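You operate a simulated robot arm through the tools that you are given. There is no shell and no other tool. Be economical: measure what you need, move in short steps, check, and stop when the job is done.

You are at the controls of a simulated robot arm. One attempt, no reset.

## Task
Put one of the orange shims from the slide table on the shield plate.
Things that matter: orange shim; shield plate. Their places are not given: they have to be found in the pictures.

The check looks at the end state, three seconds after you hand in, the way a careful person would. Anything else that was tipped, shoved, dropped, spilled or broken makes it a failure.

## Robot
A 6-joint arm with a two-finger parallel gripper, fixed in place. Base frame: the origin is at the foot of the arm, x ahead of it, y to its left, z up; the work surface is at about z = 800. Readings come in mm, rad, newtons and seconds.
With the tool pointing down near the work surface it reaches from about 260 to 680 mm from the base axis. Its first joint turns from -1.152 to 1.152 rad. Payload 2.9 kg.
The TCP is the grasp point between the finger pads, 30 mm short of the fingertips. In the tool frame z runs along the fingers and y along their closing line. The gripper opens to 110 mm. The fingers are 20 mm wide and 10 mm thick; the gripper's body (48 by 112 mm) begins 55 mm behind the TCP.
Orientation is that of the tool frame in the base frame, as [roll, pitch, yaw] about the fixed x, y, z axes, in that order (R = Rz(yaw) Ry(pitch) Rx(roll)). With the fingers straight down and closing along the base's y, the tool's x points along the base's -x, its y along +y and its z along -z.

## Interface
- The arm moves only by the tool step_arm. Its argument "plan" is a list of rows, each an object (a shift or turn left out is 0, a gripper value left out holds the last) with "delta_pos": the shift along the base's x, y, z in mm, a list of three; "rot": the turn, a rotation vector about the base's x, y, z in rad, a list of three; "fingers": the opening, from 0 (shut) to 1 (fully open). In form: [{"delta_pos": [x, y, z], "rot": [wx, wy, wz], "fingers": fingers}, ...]. A call has 1 to 20 rows; each row shifts and turns the commanded pose from where the row before left it. Rows are played at 5 a second. More than 50 mm and 0.15 rad between two rows, or a gripper value outside its range, and nothing of the call is played. Where a pose cannot be reached the arm comes as near as it can. A force on the tool above 40 N (or 10 N above the force at the start of the call, whichever is more), or a blocked arm, ends the call early, and 0.2 s more pass. Each finger travels about 108 mm/s and halts on what it meets, pressing with about 32 N; the grip force reading is that of the motor and also rises with nothing between the fingers. The clock runs only during rows and for 0.2 s after the last one: add rows that do not move to give the fingers time. The reply holds the time, the measured pose of the TCP, the force on the tool along the base axes, the opening and the grip force, in the units named above and with some noise, and new pictures: "show" is both (left out), scene, wrist or none.
- Cameras (640 x 400 px; columns grow to the right, rows downward): "scene" is fixed at [69.9, 437.5, 1378.8]; the picture's right is [-0.77, -0.64, 0.00], its down [-0.46, 0.55, -0.70] and it looks along [0.45, -0.54, -0.71] (base axes); focal length 315 px, centre (320, 200). "wrist" rides on the gripper at [-36, 0, -57] in the tool frame; the picture's right is [0.00, -1.00, 0.00], its down [0.97, 0.00, -0.24] and it looks along [0.24, 0.00, 0.97] (tool axes); focal length 218 px, centre (320, 200).
- measure_at(camera, pixels): there is no depth. For up to 12 entries [column, row, z] of the newest picture of that camera ("zoom" is the newest enlarged one), the place [x, y] in the base frame at which the ray of that pixel passes the height z, good to about 2 mm, but the place of the scene camera against the robot may be out by one fixed shift of up to 18 mm in any direction. The clock stands still meanwhile.
- inspect(camera, box): a new picture of the part [left, top, right, bottom] of that camera's present view, enlarged. The clock stands still meanwhile.
- close_job(): hands the job in; it is judged then, once.

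Go step by step. Measure first, check grasps and placings, and put right what went wrong. The budget is 60 turns and 120 pictures, counting those below and the enlarged ones. Unless the task says otherwise, let go and move clear before handing in, and close with one line.

The tools are called as a command line: name --argument value ..., lists and objects as JSON in quotes. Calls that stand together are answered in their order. step_arm: Moves the arm, as the interface text tells. Its arguments: {"type":"object","properties":{"plan":{"type":"array"},"show":{"type":"string","enum":["both","scene","wrist","none"]}},"required":["plan"]} The other tools are called the same way: measure_at (camera, pixels) gives the place at which the rays of pixels pass given heights; inspect (camera, box) takes an enlarged picture of a part of a camera's view; close_job () hands the job in.

At the start:

```text
time: 0.0
ee_pos: [444.4, 230.1, 1051.5]
tool_rot: [-3.141, 0.001, -3.141]
force: [0.1, 0.6, -0.1]
width: 110.1
gripper_force: 0.1
```

scene: 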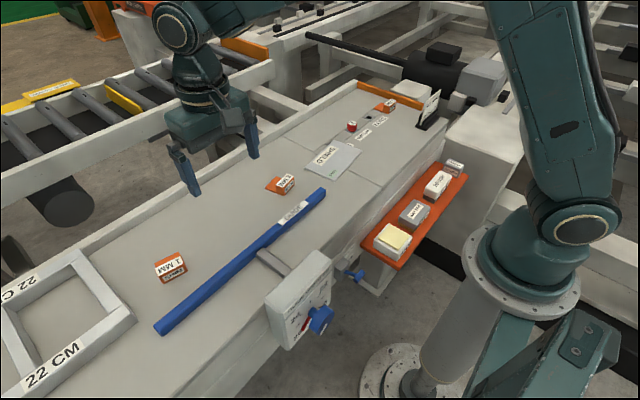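
wrist: 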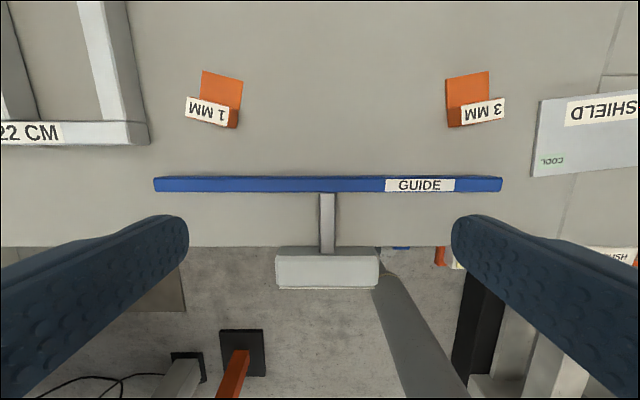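

The wrist picture shows two orange pieces, "1 MM" at (218,98) and "3 MM" at (472,98), and the SHIELD plate at (590,130). I'll enlarge these areas to see their shapes.

inspect --camera "scene" --box '[250, 80, 450, 205]'

inspect --camera "scene" --box '[130, 160, 330, 285]'

inspect --camera "wrist" --box '[400, 40, 640, 190]'

```text
3.20 times, centred on (350, 142) of scene
```

zoom: 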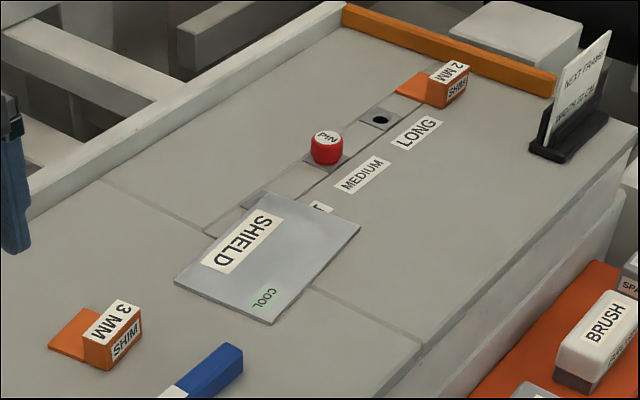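

```text
3.20 times, centred on (230, 222) of scene
```

zoom: 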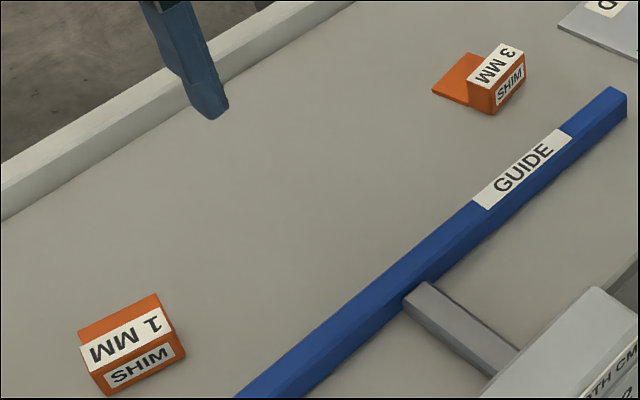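

```text
2.67 times, centred on (520, 115) of wrist
```

zoom: 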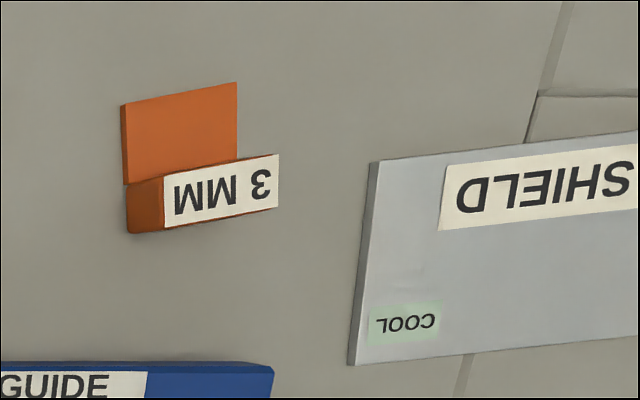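

The shims are L-shaped: a thin blade with an upright block carrying the label. The 3 MM one is nearest the shield, so I'll measure both in the wrist zoom at the table height and slightly above.

measure_at --camera "zoom" --pixels '[[121, 105, 803], [236, 82, 803], [127, 233, 800], [165, 228, 800], [165, 228, 825], [278, 207, 825], [278, 154, 825], [162, 178, 825], [347, 364, 800], [371, 162, 805], [238, 160, 803], [125, 184, 803]]'

measure_at --camera "scene" --pixels '[[305, 167, 804], [335, 181, 804], [362, 152, 804], [333, 141, 804], [265, 188, 803], [279, 195, 800], [276, 189, 825], [290, 174, 825]]'

```text
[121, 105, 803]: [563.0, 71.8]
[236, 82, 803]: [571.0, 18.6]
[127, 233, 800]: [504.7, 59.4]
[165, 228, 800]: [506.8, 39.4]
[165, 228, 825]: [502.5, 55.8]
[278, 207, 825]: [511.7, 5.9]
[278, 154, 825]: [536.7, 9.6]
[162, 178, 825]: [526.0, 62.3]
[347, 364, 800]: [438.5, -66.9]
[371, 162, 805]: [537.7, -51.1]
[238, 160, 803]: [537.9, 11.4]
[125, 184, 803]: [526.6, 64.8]
```

```text
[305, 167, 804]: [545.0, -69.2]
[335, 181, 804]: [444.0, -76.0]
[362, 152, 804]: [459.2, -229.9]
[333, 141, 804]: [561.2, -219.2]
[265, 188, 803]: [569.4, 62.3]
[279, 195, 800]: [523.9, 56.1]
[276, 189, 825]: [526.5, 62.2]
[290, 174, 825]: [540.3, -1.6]
```

The 3 MM block is about 54 mm long (along y), 25 mm deep and roughly 29 mm tall, centred near (518, 36) and turned by about 0.18 rad. I'll move above it with that turn and look again.

step_arm --plan '[{"delta_pos": [14.7, -38.8, -24], "rot": [0, 0, 0.09], "fingers": 1}, {"delta_pos": [14.7, -38.8, -24], "rot": [0, 0, 0.09]}, {"delta_pos": [14.7, -38.8, -24]}, {"delta_pos": [14.7, -38.8, -24]}, {"delta_pos": [14.8, -38.9, -24]}, {}, {}]'

```text
time: 1.6
ee_pos: [517.4, 34.6, 930.3]
tool_rot: [-3.142, 0.001, -2.964]
force: [0.2, -0.2, 0.0]
width: 110.1
gripper_force: 0.0
```

scene: 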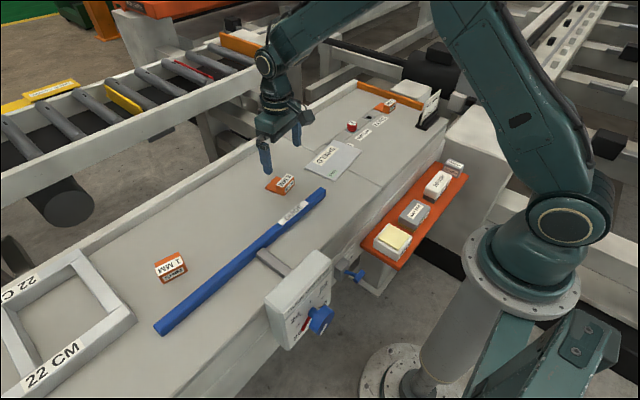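
wrist: 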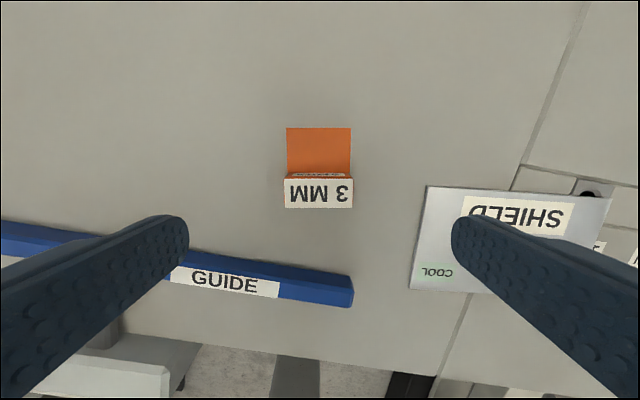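

The shim is now square in the wrist view at (320,170), well aligned. I'll measure its block top precisely.

inspect --camera "wrist" --box '[260, 115, 380, 220]'

measure_at --camera "wrist" --pixels '[[285, 180, 830], [353, 179, 830], [354, 208, 830], [285, 208, 830], [287, 128, 803], [351, 128, 803], [287, 173, 803], [427, 187, 804], [410, 288, 804]]'

```text
3.81 times, centred on (320, 168) of wrist
```

zoom: 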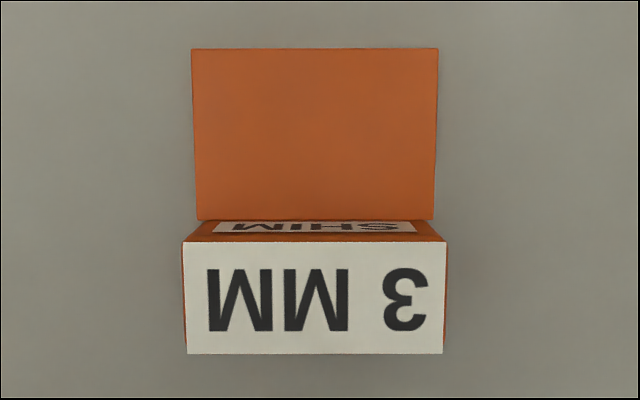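

```text
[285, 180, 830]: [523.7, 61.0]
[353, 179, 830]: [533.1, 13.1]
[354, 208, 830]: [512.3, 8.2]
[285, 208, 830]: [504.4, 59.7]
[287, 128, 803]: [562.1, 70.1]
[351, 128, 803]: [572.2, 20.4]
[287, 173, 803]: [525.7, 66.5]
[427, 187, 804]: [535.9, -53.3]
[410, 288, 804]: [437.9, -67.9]
```

The block centre is about (518.5, 35.5), nearly under the TCP. I'll go down to TCP z ≈ 837 (tips about 7 mm above the table) and close.

step_arm --plan '[{"delta_pos": [1, 1, -33]}, {"delta_pos": [0, 0, -30]}, {"delta_pos": [0, 0, -20]}, {"delta_pos": [0, 0, -10]}, {}]'

```text
time: 2.8
ee_pos: [520.2, 37.6, 838.9]
tool_rot: [-3.141, 0.0, -2.962]
force: [0.3, 0.2, 0.1]
width: 110.1
gripper_force: 0.1
```

scene: 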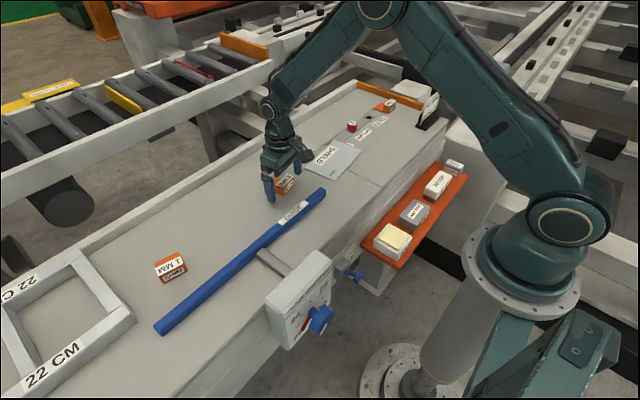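
wrist: 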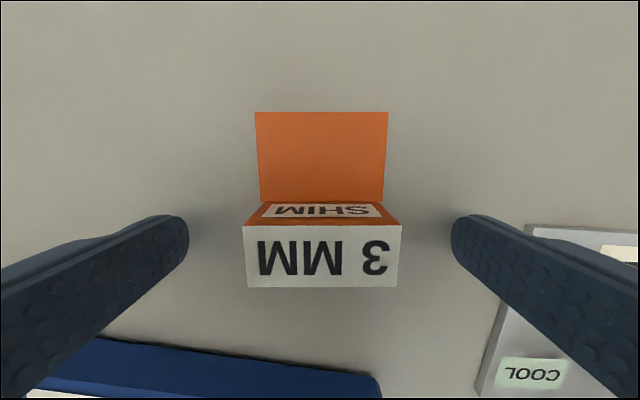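

The block is centred between the fingers at column 320. One check of the fore-aft alignment.

measure_at --camera "wrist" --pixels '[[243, 226, 830], [402, 224, 830], [397, 287, 830], [248, 287, 830], [256, 112, 803], [389, 112, 803], [386, 201, 803], [261, 203, 803]]'

```text
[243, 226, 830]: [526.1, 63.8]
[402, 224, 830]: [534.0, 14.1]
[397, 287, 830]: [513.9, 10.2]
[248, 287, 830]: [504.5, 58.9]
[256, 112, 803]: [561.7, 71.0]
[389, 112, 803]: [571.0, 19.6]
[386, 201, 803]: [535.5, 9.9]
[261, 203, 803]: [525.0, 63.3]
```

The block centre reads (519.6, 36.8) against the TCP at (520.2, 37.6), so the fingers are well placed. Now I'll close.

step_arm --plan '[{"fingers": 0.3}, {"fingers": 0.3}, {"fingers": 0.3}, {"fingers": 0.3}, {"fingers": 0.3}]' --show "wrist"

```text
time: 4.0
ee_pos: [519.2, 37.0, 838.3]
tool_rot: [3.141, -0.002, -2.962]
force: [-0.2, -0.1, 0.9]
width: 50.7
gripper_force: 31.7
```

wrist: 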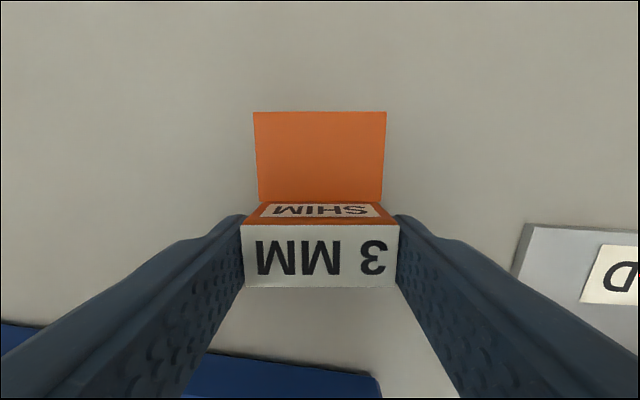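

The opening stopped at 50.7 mm with 31.7 N of grip, so the block is held. I'll lift it and move toward the shield.

step_arm --plan '[{"delta_pos": [0, 0, 15]}, {"delta_pos": [0, 0, 30]}, {"delta_pos": [0, 0, 30]}, {"delta_pos": [0, 0, 25]}, {"delta_pos": [-8, -40, 0]}, {"delta_pos": [-8, -40, 0]}, {"delta_pos": [-8, -40, 0]}, {"delta_pos": [-8, -40, 0]}, {}, {}]'

```text
time: 6.2
ee_pos: [487.9, -122.9, 938.8]
tool_rot: [3.142, 0.002, -2.962]
force: [-1.1, 0.2, 0.0]
width: 32.9
gripper_force: 0.1
```

scene: 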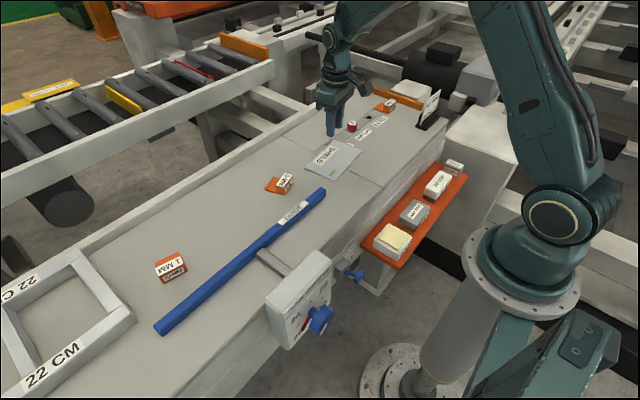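
wrist: 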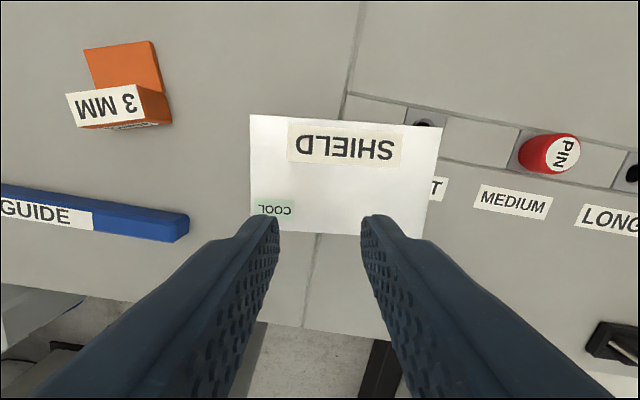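

The opening fell to 32.9 mm and the 3 MM shim is still on the table at (125,88): it slipped out of the lengthwise grip. I'll measure the plate from here and look at the shim before trying again.

measure_at --camera "wrist" --pixels '[[250, 114, 805], [442, 127, 805], [421, 238, 805], [253, 231, 805]]'

inspect --camera "wrist" --box '[50, 30, 190, 140]'

inspect --camera "scene" --box '[250, 110, 370, 210]'

```text
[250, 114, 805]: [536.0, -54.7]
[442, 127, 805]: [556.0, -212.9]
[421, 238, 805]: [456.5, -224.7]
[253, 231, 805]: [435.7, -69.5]
```

```text
3.64 times, centred on (120, 85) of wrist
```

zoom: 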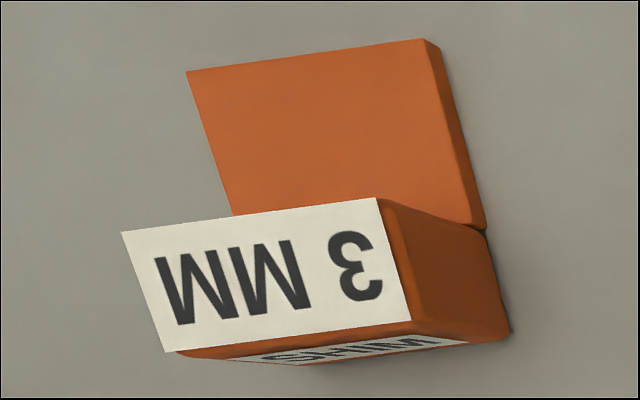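

```text
4.00 times, centred on (310, 160) of scene
```

zoom: 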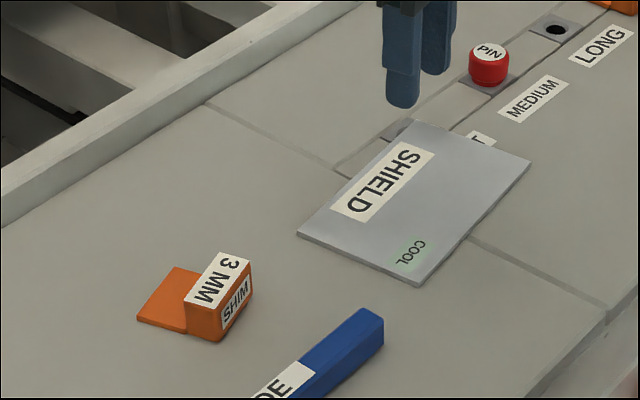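

The shim sits upright and about where it was; the plate centre is near (496, -140). I'll go back above the shim, opening the fingers, and measure it again.

step_arm --plan '[{"delta_pos": [8, 40, 0], "fingers": 1}, {"delta_pos": [8, 40, 0]}, {"delta_pos": [8, 40, 0]}, {"delta_pos": [8, 40, -20]}, {}, {}]' --show "wrist"

```text
time: 7.6
ee_pos: [519.1, 36.8, 917.0]
tool_rot: [-3.141, 0.001, -2.962]
force: [0.8, 1.5, 0.5]
width: 110.1
gripper_force: 0.1
```

wrist: 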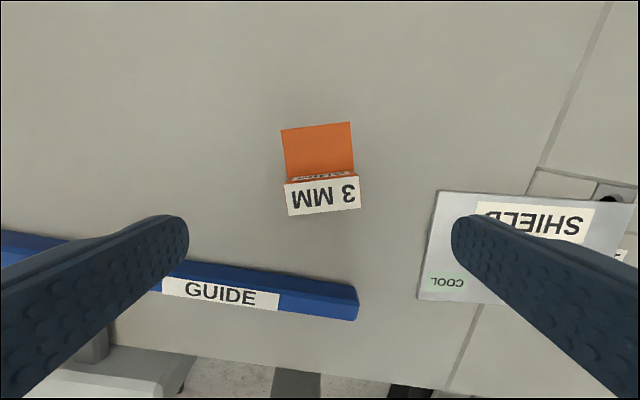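

The shim has turned about 0.1 rad; its block is at (285-360, 178-215). I'll measure it again.

measure_at --camera "wrist" --pixels '[[285, 186, 830], [359, 178, 830], [361, 208, 830], [288, 216, 830], [281, 130, 803], [351, 122, 803], [354, 170, 803], [286, 178, 803]]'

```text
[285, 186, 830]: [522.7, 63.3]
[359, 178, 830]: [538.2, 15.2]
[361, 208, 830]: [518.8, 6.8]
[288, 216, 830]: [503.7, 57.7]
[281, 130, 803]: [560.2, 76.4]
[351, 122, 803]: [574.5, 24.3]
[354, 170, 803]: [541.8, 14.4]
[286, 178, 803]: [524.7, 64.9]
```

The block centre is (520.9, 35.8) at about 0.285 rad. I'll turn 0.1 rad more, go deeper (TCP z ≈ 834), close fully, and lift only a little to read the load.

step_arm --plan '[{"delta_pos": [1, -1, -30], "rot": [0, 0, 0.1]}, {"delta_pos": [0.5, 0, -30]}, {"delta_pos": [0, 0, -15]}, {"delta_pos": [0, 0, -8]}, {}, {"fingers": 0.2}, {"fingers": 0.2}, {"fingers": 0.2}, {"fingers": 0.2}, {"fingers": 0.2}, {"fingers": 0.2}]' --show "wrist"

step_arm --plan '[{"delta_pos": [0, 0, 4]}, {"delta_pos": [0, 0, 4]}, {}]' --show "both"

```text
time: 10.0
ee_pos: [521.8, 37.2, 833.9]
tool_rot: [3.141, -0.002, -2.861]
force: [-0.1, -0.1, 0.3]
width: 51.3
gripper_force: 32.1
```

wrist: 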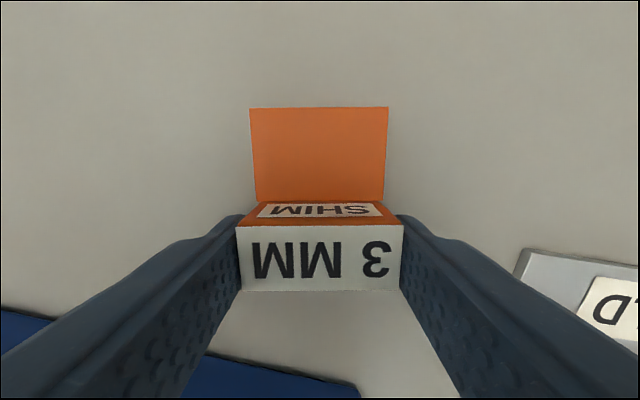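

```text
time: 10.8
ee_pos: [520.5, 36.1, 842.5]
tool_rot: [-3.141, 0.0, -2.863]
force: [-1.0, -0.1, 0.3]
width: 51.3
gripper_force: 32.4
```

scene: 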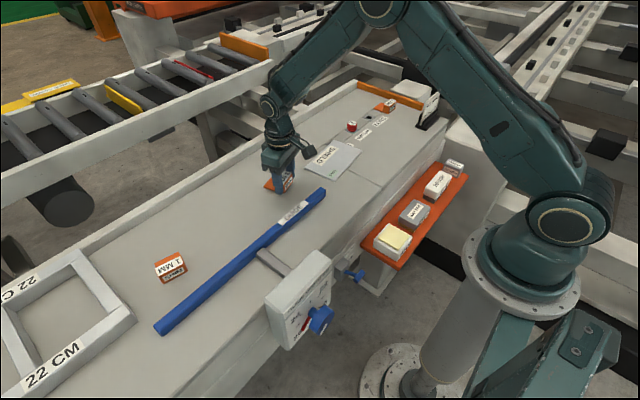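
wrist: 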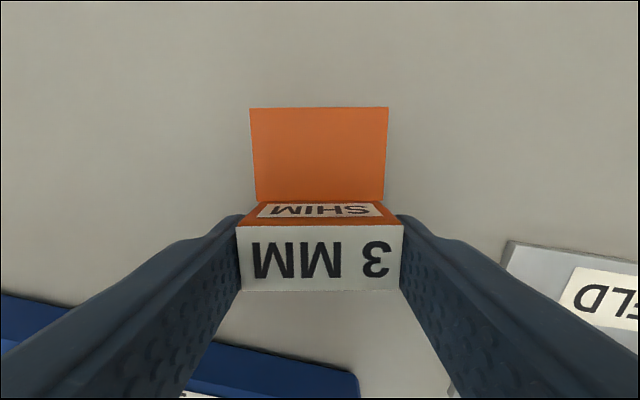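

The shim keeps its place in the wrist picture while the background shrank, so it is rising with the fingers (51.3 mm, 32 N). I'll lift on gently and check.

step_arm --plan '[{"delta_pos": [0, 0, 5]}, {"delta_pos": [0, 0, 8]}, {"delta_pos": [0, 0, 8]}, {"delta_pos": [0, 0, 5]}, {}]' --show "both"

```text
time: 12.0
ee_pos: [521.5, 36.2, 868.7]
tool_rot: [3.141, -0.002, -2.862]
force: [-0.3, -0.5, -0.9]
width: 51.1
gripper_force: 31.8
```

scene: 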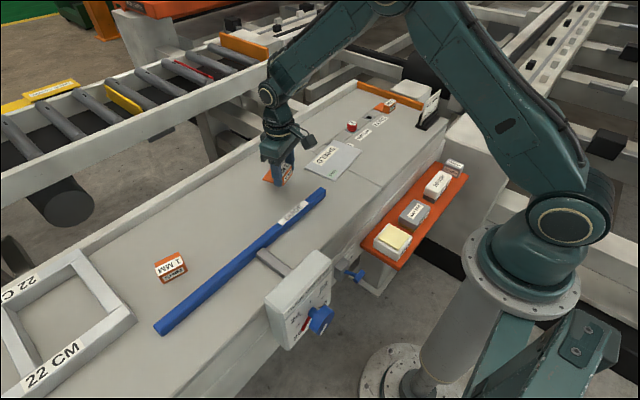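
wrist: 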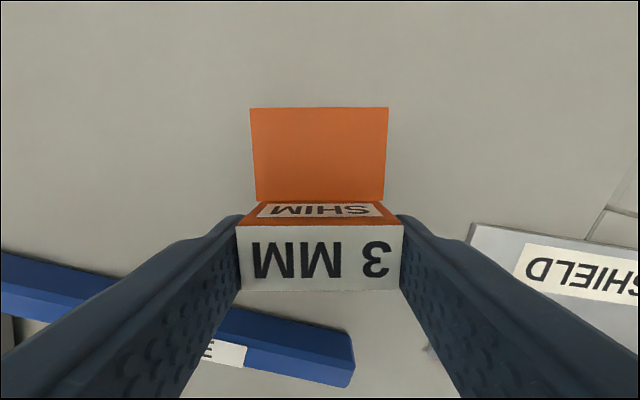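

The shim is held firmly about 35 mm up. I'll carry it gently at this height over the plate, placing its footprint at the plate centre (TCP about (478, -142)), and turn it back to match the plate.

step_arm --plan '[{"delta_pos": [-2, -7, 0]}, {"delta_pos": [-3, -12, 0], "rot": [0, 0, -0.014]}, {"delta_pos": [-4, -15, 0], "rot": [0, 0, -0.014]}, {"delta_pos": [-4, -15, 0], "rot": [0, 0, -0.014]}, {"delta_pos": [-4, -15, 0], "rot": [0, 0, -0.014]}, {"delta_pos": [-4, -15, 0], "rot": [0, 0, -0.014]}, {"delta_pos": [-4, -15, 0], "rot": [0, 0, -0.014]}, {"delta_pos": [-4, -15, 0], "rot": [0, 0, -0.014]}, {"delta_pos": [-4, -15, 0], "rot": [0, 0, -0.014]}, {"delta_pos": [-4, -15, 0], "rot": [0, 0, -0.014]}, {"delta_pos": [-3, -15, 0], "rot": [0, 0, -0.014]}, {"delta_pos": [-2, -12, 0]}, {"delta_pos": [-1, -8, 0]}, {"delta_pos": [0, -4, 0]}, {}]'

```text
time: 15.2
ee_pos: [478.0, -142.7, 869.1]
tool_rot: [-3.141, 0.002, -3.003]
force: [0.4, 0.3, -0.7]
width: 51.1
gripper_force: 31.9
```

scene: 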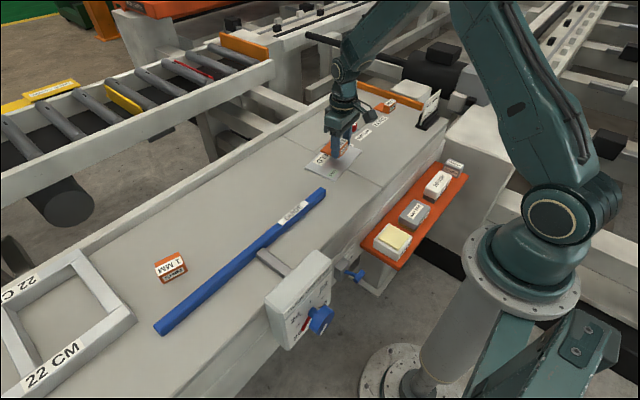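
wrist: 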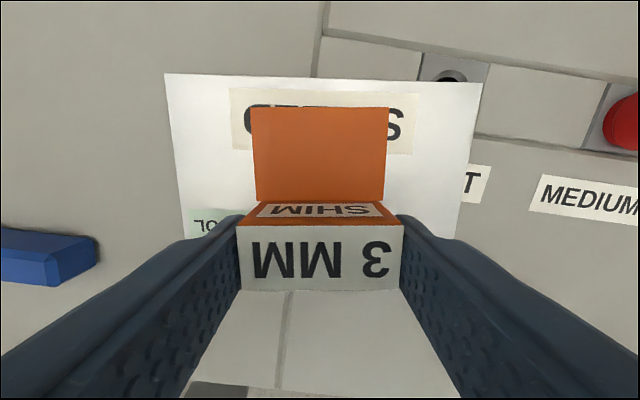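

The shim is over the plate and aligned with it. I'll check the plate's edges against the shim's footprint before lowering.

measure_at --camera "wrist" --pixels '[[165, 74, 805], [482, 82, 805], [458, 237, 805], [182, 215, 805], [251, 108, 837], [388, 108, 837], [385, 201, 837]]'

inspect --camera "scene" --box '[280, 90, 400, 190]'

```text
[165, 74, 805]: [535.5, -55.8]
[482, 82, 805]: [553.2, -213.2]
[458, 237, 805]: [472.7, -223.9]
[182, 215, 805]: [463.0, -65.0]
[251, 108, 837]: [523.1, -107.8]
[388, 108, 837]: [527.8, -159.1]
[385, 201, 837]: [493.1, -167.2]
```

```text
4.00 times, centred on (340, 140) of scene
```

zoom: 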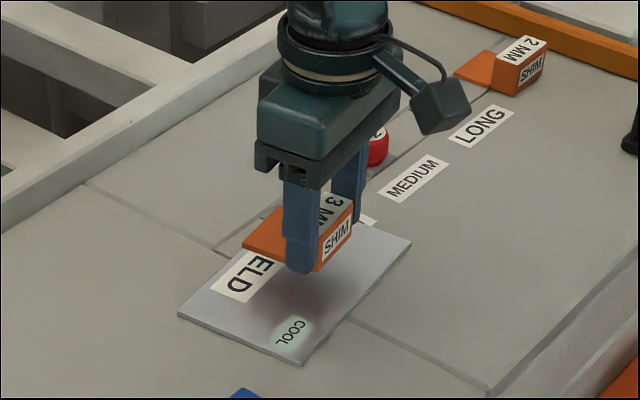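

The footprint (x 468–527, y -108 to -167) lies well inside the plate (x about 446–545, y -60 to -218). I'll lower to a few mm above the plate.

step_arm --plan '[{"delta_pos": [0, 0, -8]}, {"delta_pos": [0, 0, -8]}, {"delta_pos": [0, 0, -6]}, {"delta_pos": [0, 0, -4]}, {"delta_pos": [0, 0, -1]}, {}]' --show "none"

step_arm --plan '[{"delta_pos": [0, 0, -1]}, {"delta_pos": [0, 0, -1]}, {}]' --show "none"

inspect --camera "scene" --box '[300, 110, 380, 190]'

```text
time: 16.6
ee_pos: [479.4, -142.7, 841.4]
tool_rot: [-3.141, 0.0, -3.004]
force: [0.2, 0.0, -0.5]
width: 51.4
gripper_force: 32.1
```

```text
time: 17.4
ee_pos: [478.0, -142.6, 839.2]
tool_rot: [-3.141, 0.001, -3.005]
force: [-0.2, 0.0, -0.5]
width: 51.1
gripper_force: 31.8
```

```text
5.00 times, centred on (340, 150) of scene
```

zoom: 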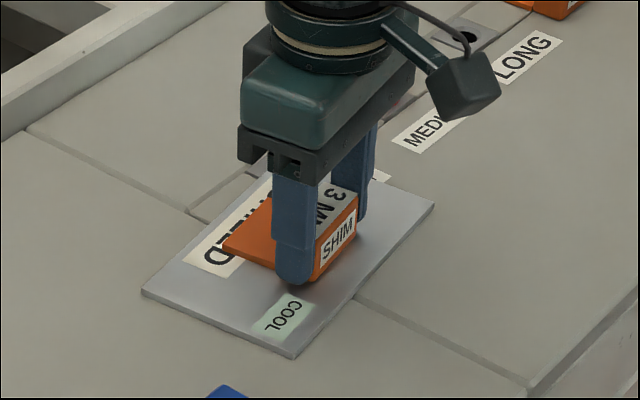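

No contact yet (force about 0 at z 839.2), and the picture shows the shim just above the plate. I'll creep down 1 mm at a time, watching the force.

step_arm --plan '[{"delta_pos": [0, 0, -1]}, {}]' --show "none"

step_arm --plan '[{"delta_pos": [0, 0, -1]}, {}]' --show "none"

```text
time: 18.0
ee_pos: [477.9, -142.5, 839.6]
tool_rot: [3.14, 0.002, -3.001]
force: [-4.3, 0.5, 11.5]
width: 51.1
gripper_force: 32.3
```

```text
time: 18.6
ee_pos: [478.2, -142.3, 838.2]
tool_rot: [-3.138, 0.002, -3.002]
force: [-5.0, 0.5, 27.1]
width: 51.5
gripper_force: 32.5
```

Contact: the force rose to 11.5 then 27 N. I'll back off 1 mm to ease the pressure and open the fingers a little on each side.

step_arm --plan '[{"delta_pos": [0, 0, 1]}, {}, {"fingers": 0.52}, {"fingers": 0.6}, {"fingers": 0.7}, {}, {}]'

```text
time: 20.2
ee_pos: [478.3, -141.7, 838.6]
tool_rot: [3.142, 0.0, -3.002]
force: [-0.1, -0.5, 0.3]
width: 76.9
gripper_force: 0.0
```

scene: 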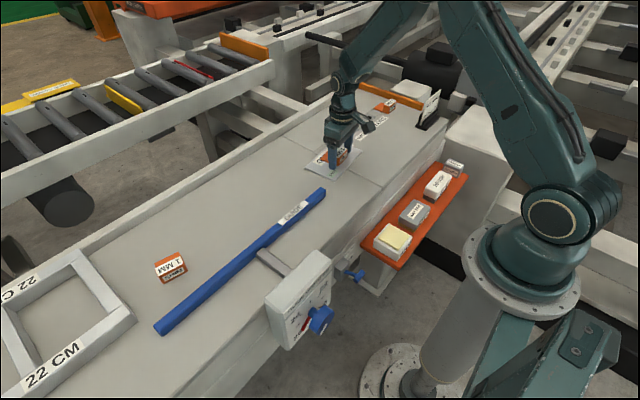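
wrist: 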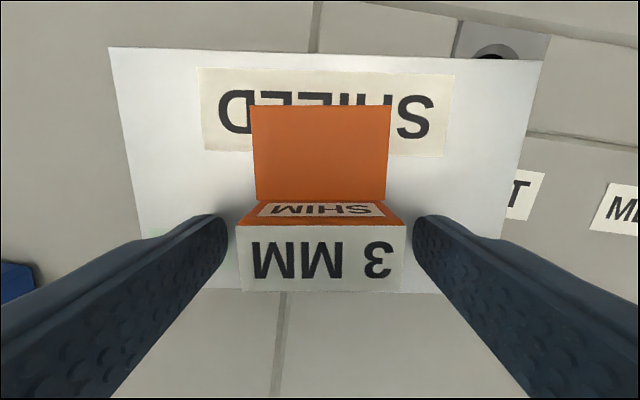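

The fingers are free on both sides (76.9 mm) and the shim rests on the plate. I'll rise straight up and check.

step_arm --plan '[{"delta_pos": [0, 0, 10]}, {"delta_pos": [0, 0, 25]}, {"delta_pos": [0, 0, 40]}, {"delta_pos": [0, 0, 45]}, {"delta_pos": [0, 40, 30]}, {"delta_pos": [0, 48, 0]}, {"delta_pos": [0, 48, 0]}, {}, {}]'

inspect --camera "scene" --box '[270, 80, 430, 190]'

```text
time: 22.2
ee_pos: [477.9, -6.5, 986.3]
tool_rot: [3.141, 0.001, -3.002]
force: [0.4, -0.3, 0.4]
width: 77.1
gripper_force: 0.1
```

scene: 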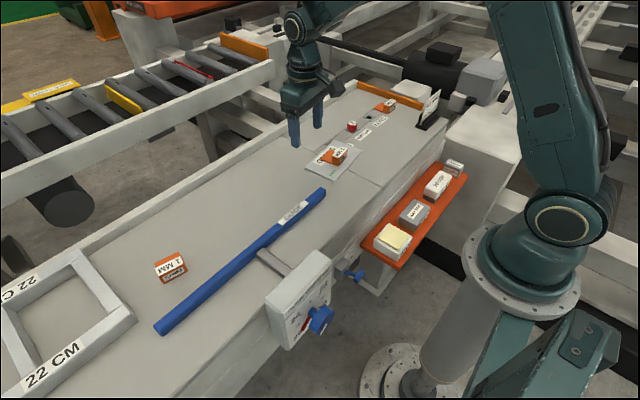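
wrist: 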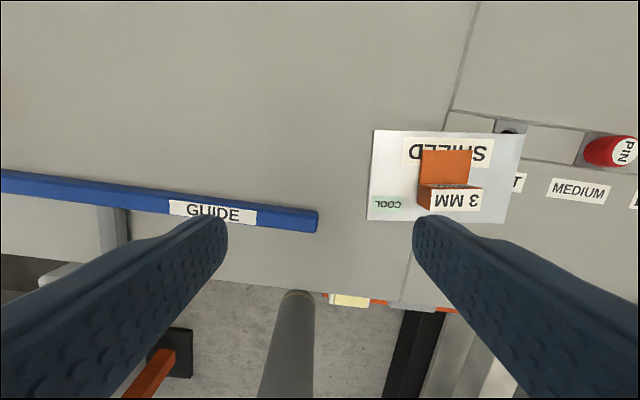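

```text
3.64 times, centred on (350, 135) of scene
```

zoom: 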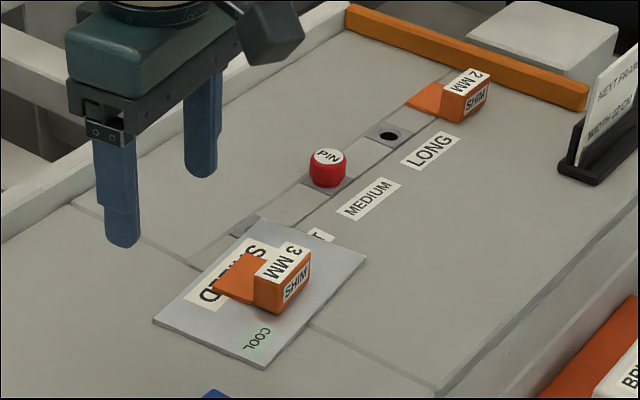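

The 3 MM shim sits flat on the middle of the shield plate at (337,155), the pin, guide and other shims look undisturbed, and the arm is clear. I'm handing the job in.

close_job

```text
The job is handed in.
```

The orange 3 MM shim is flat on the shield plate, released, with the arm clear. On the first try it slipped from the grip and turned slightly on the table, and the second grip held.
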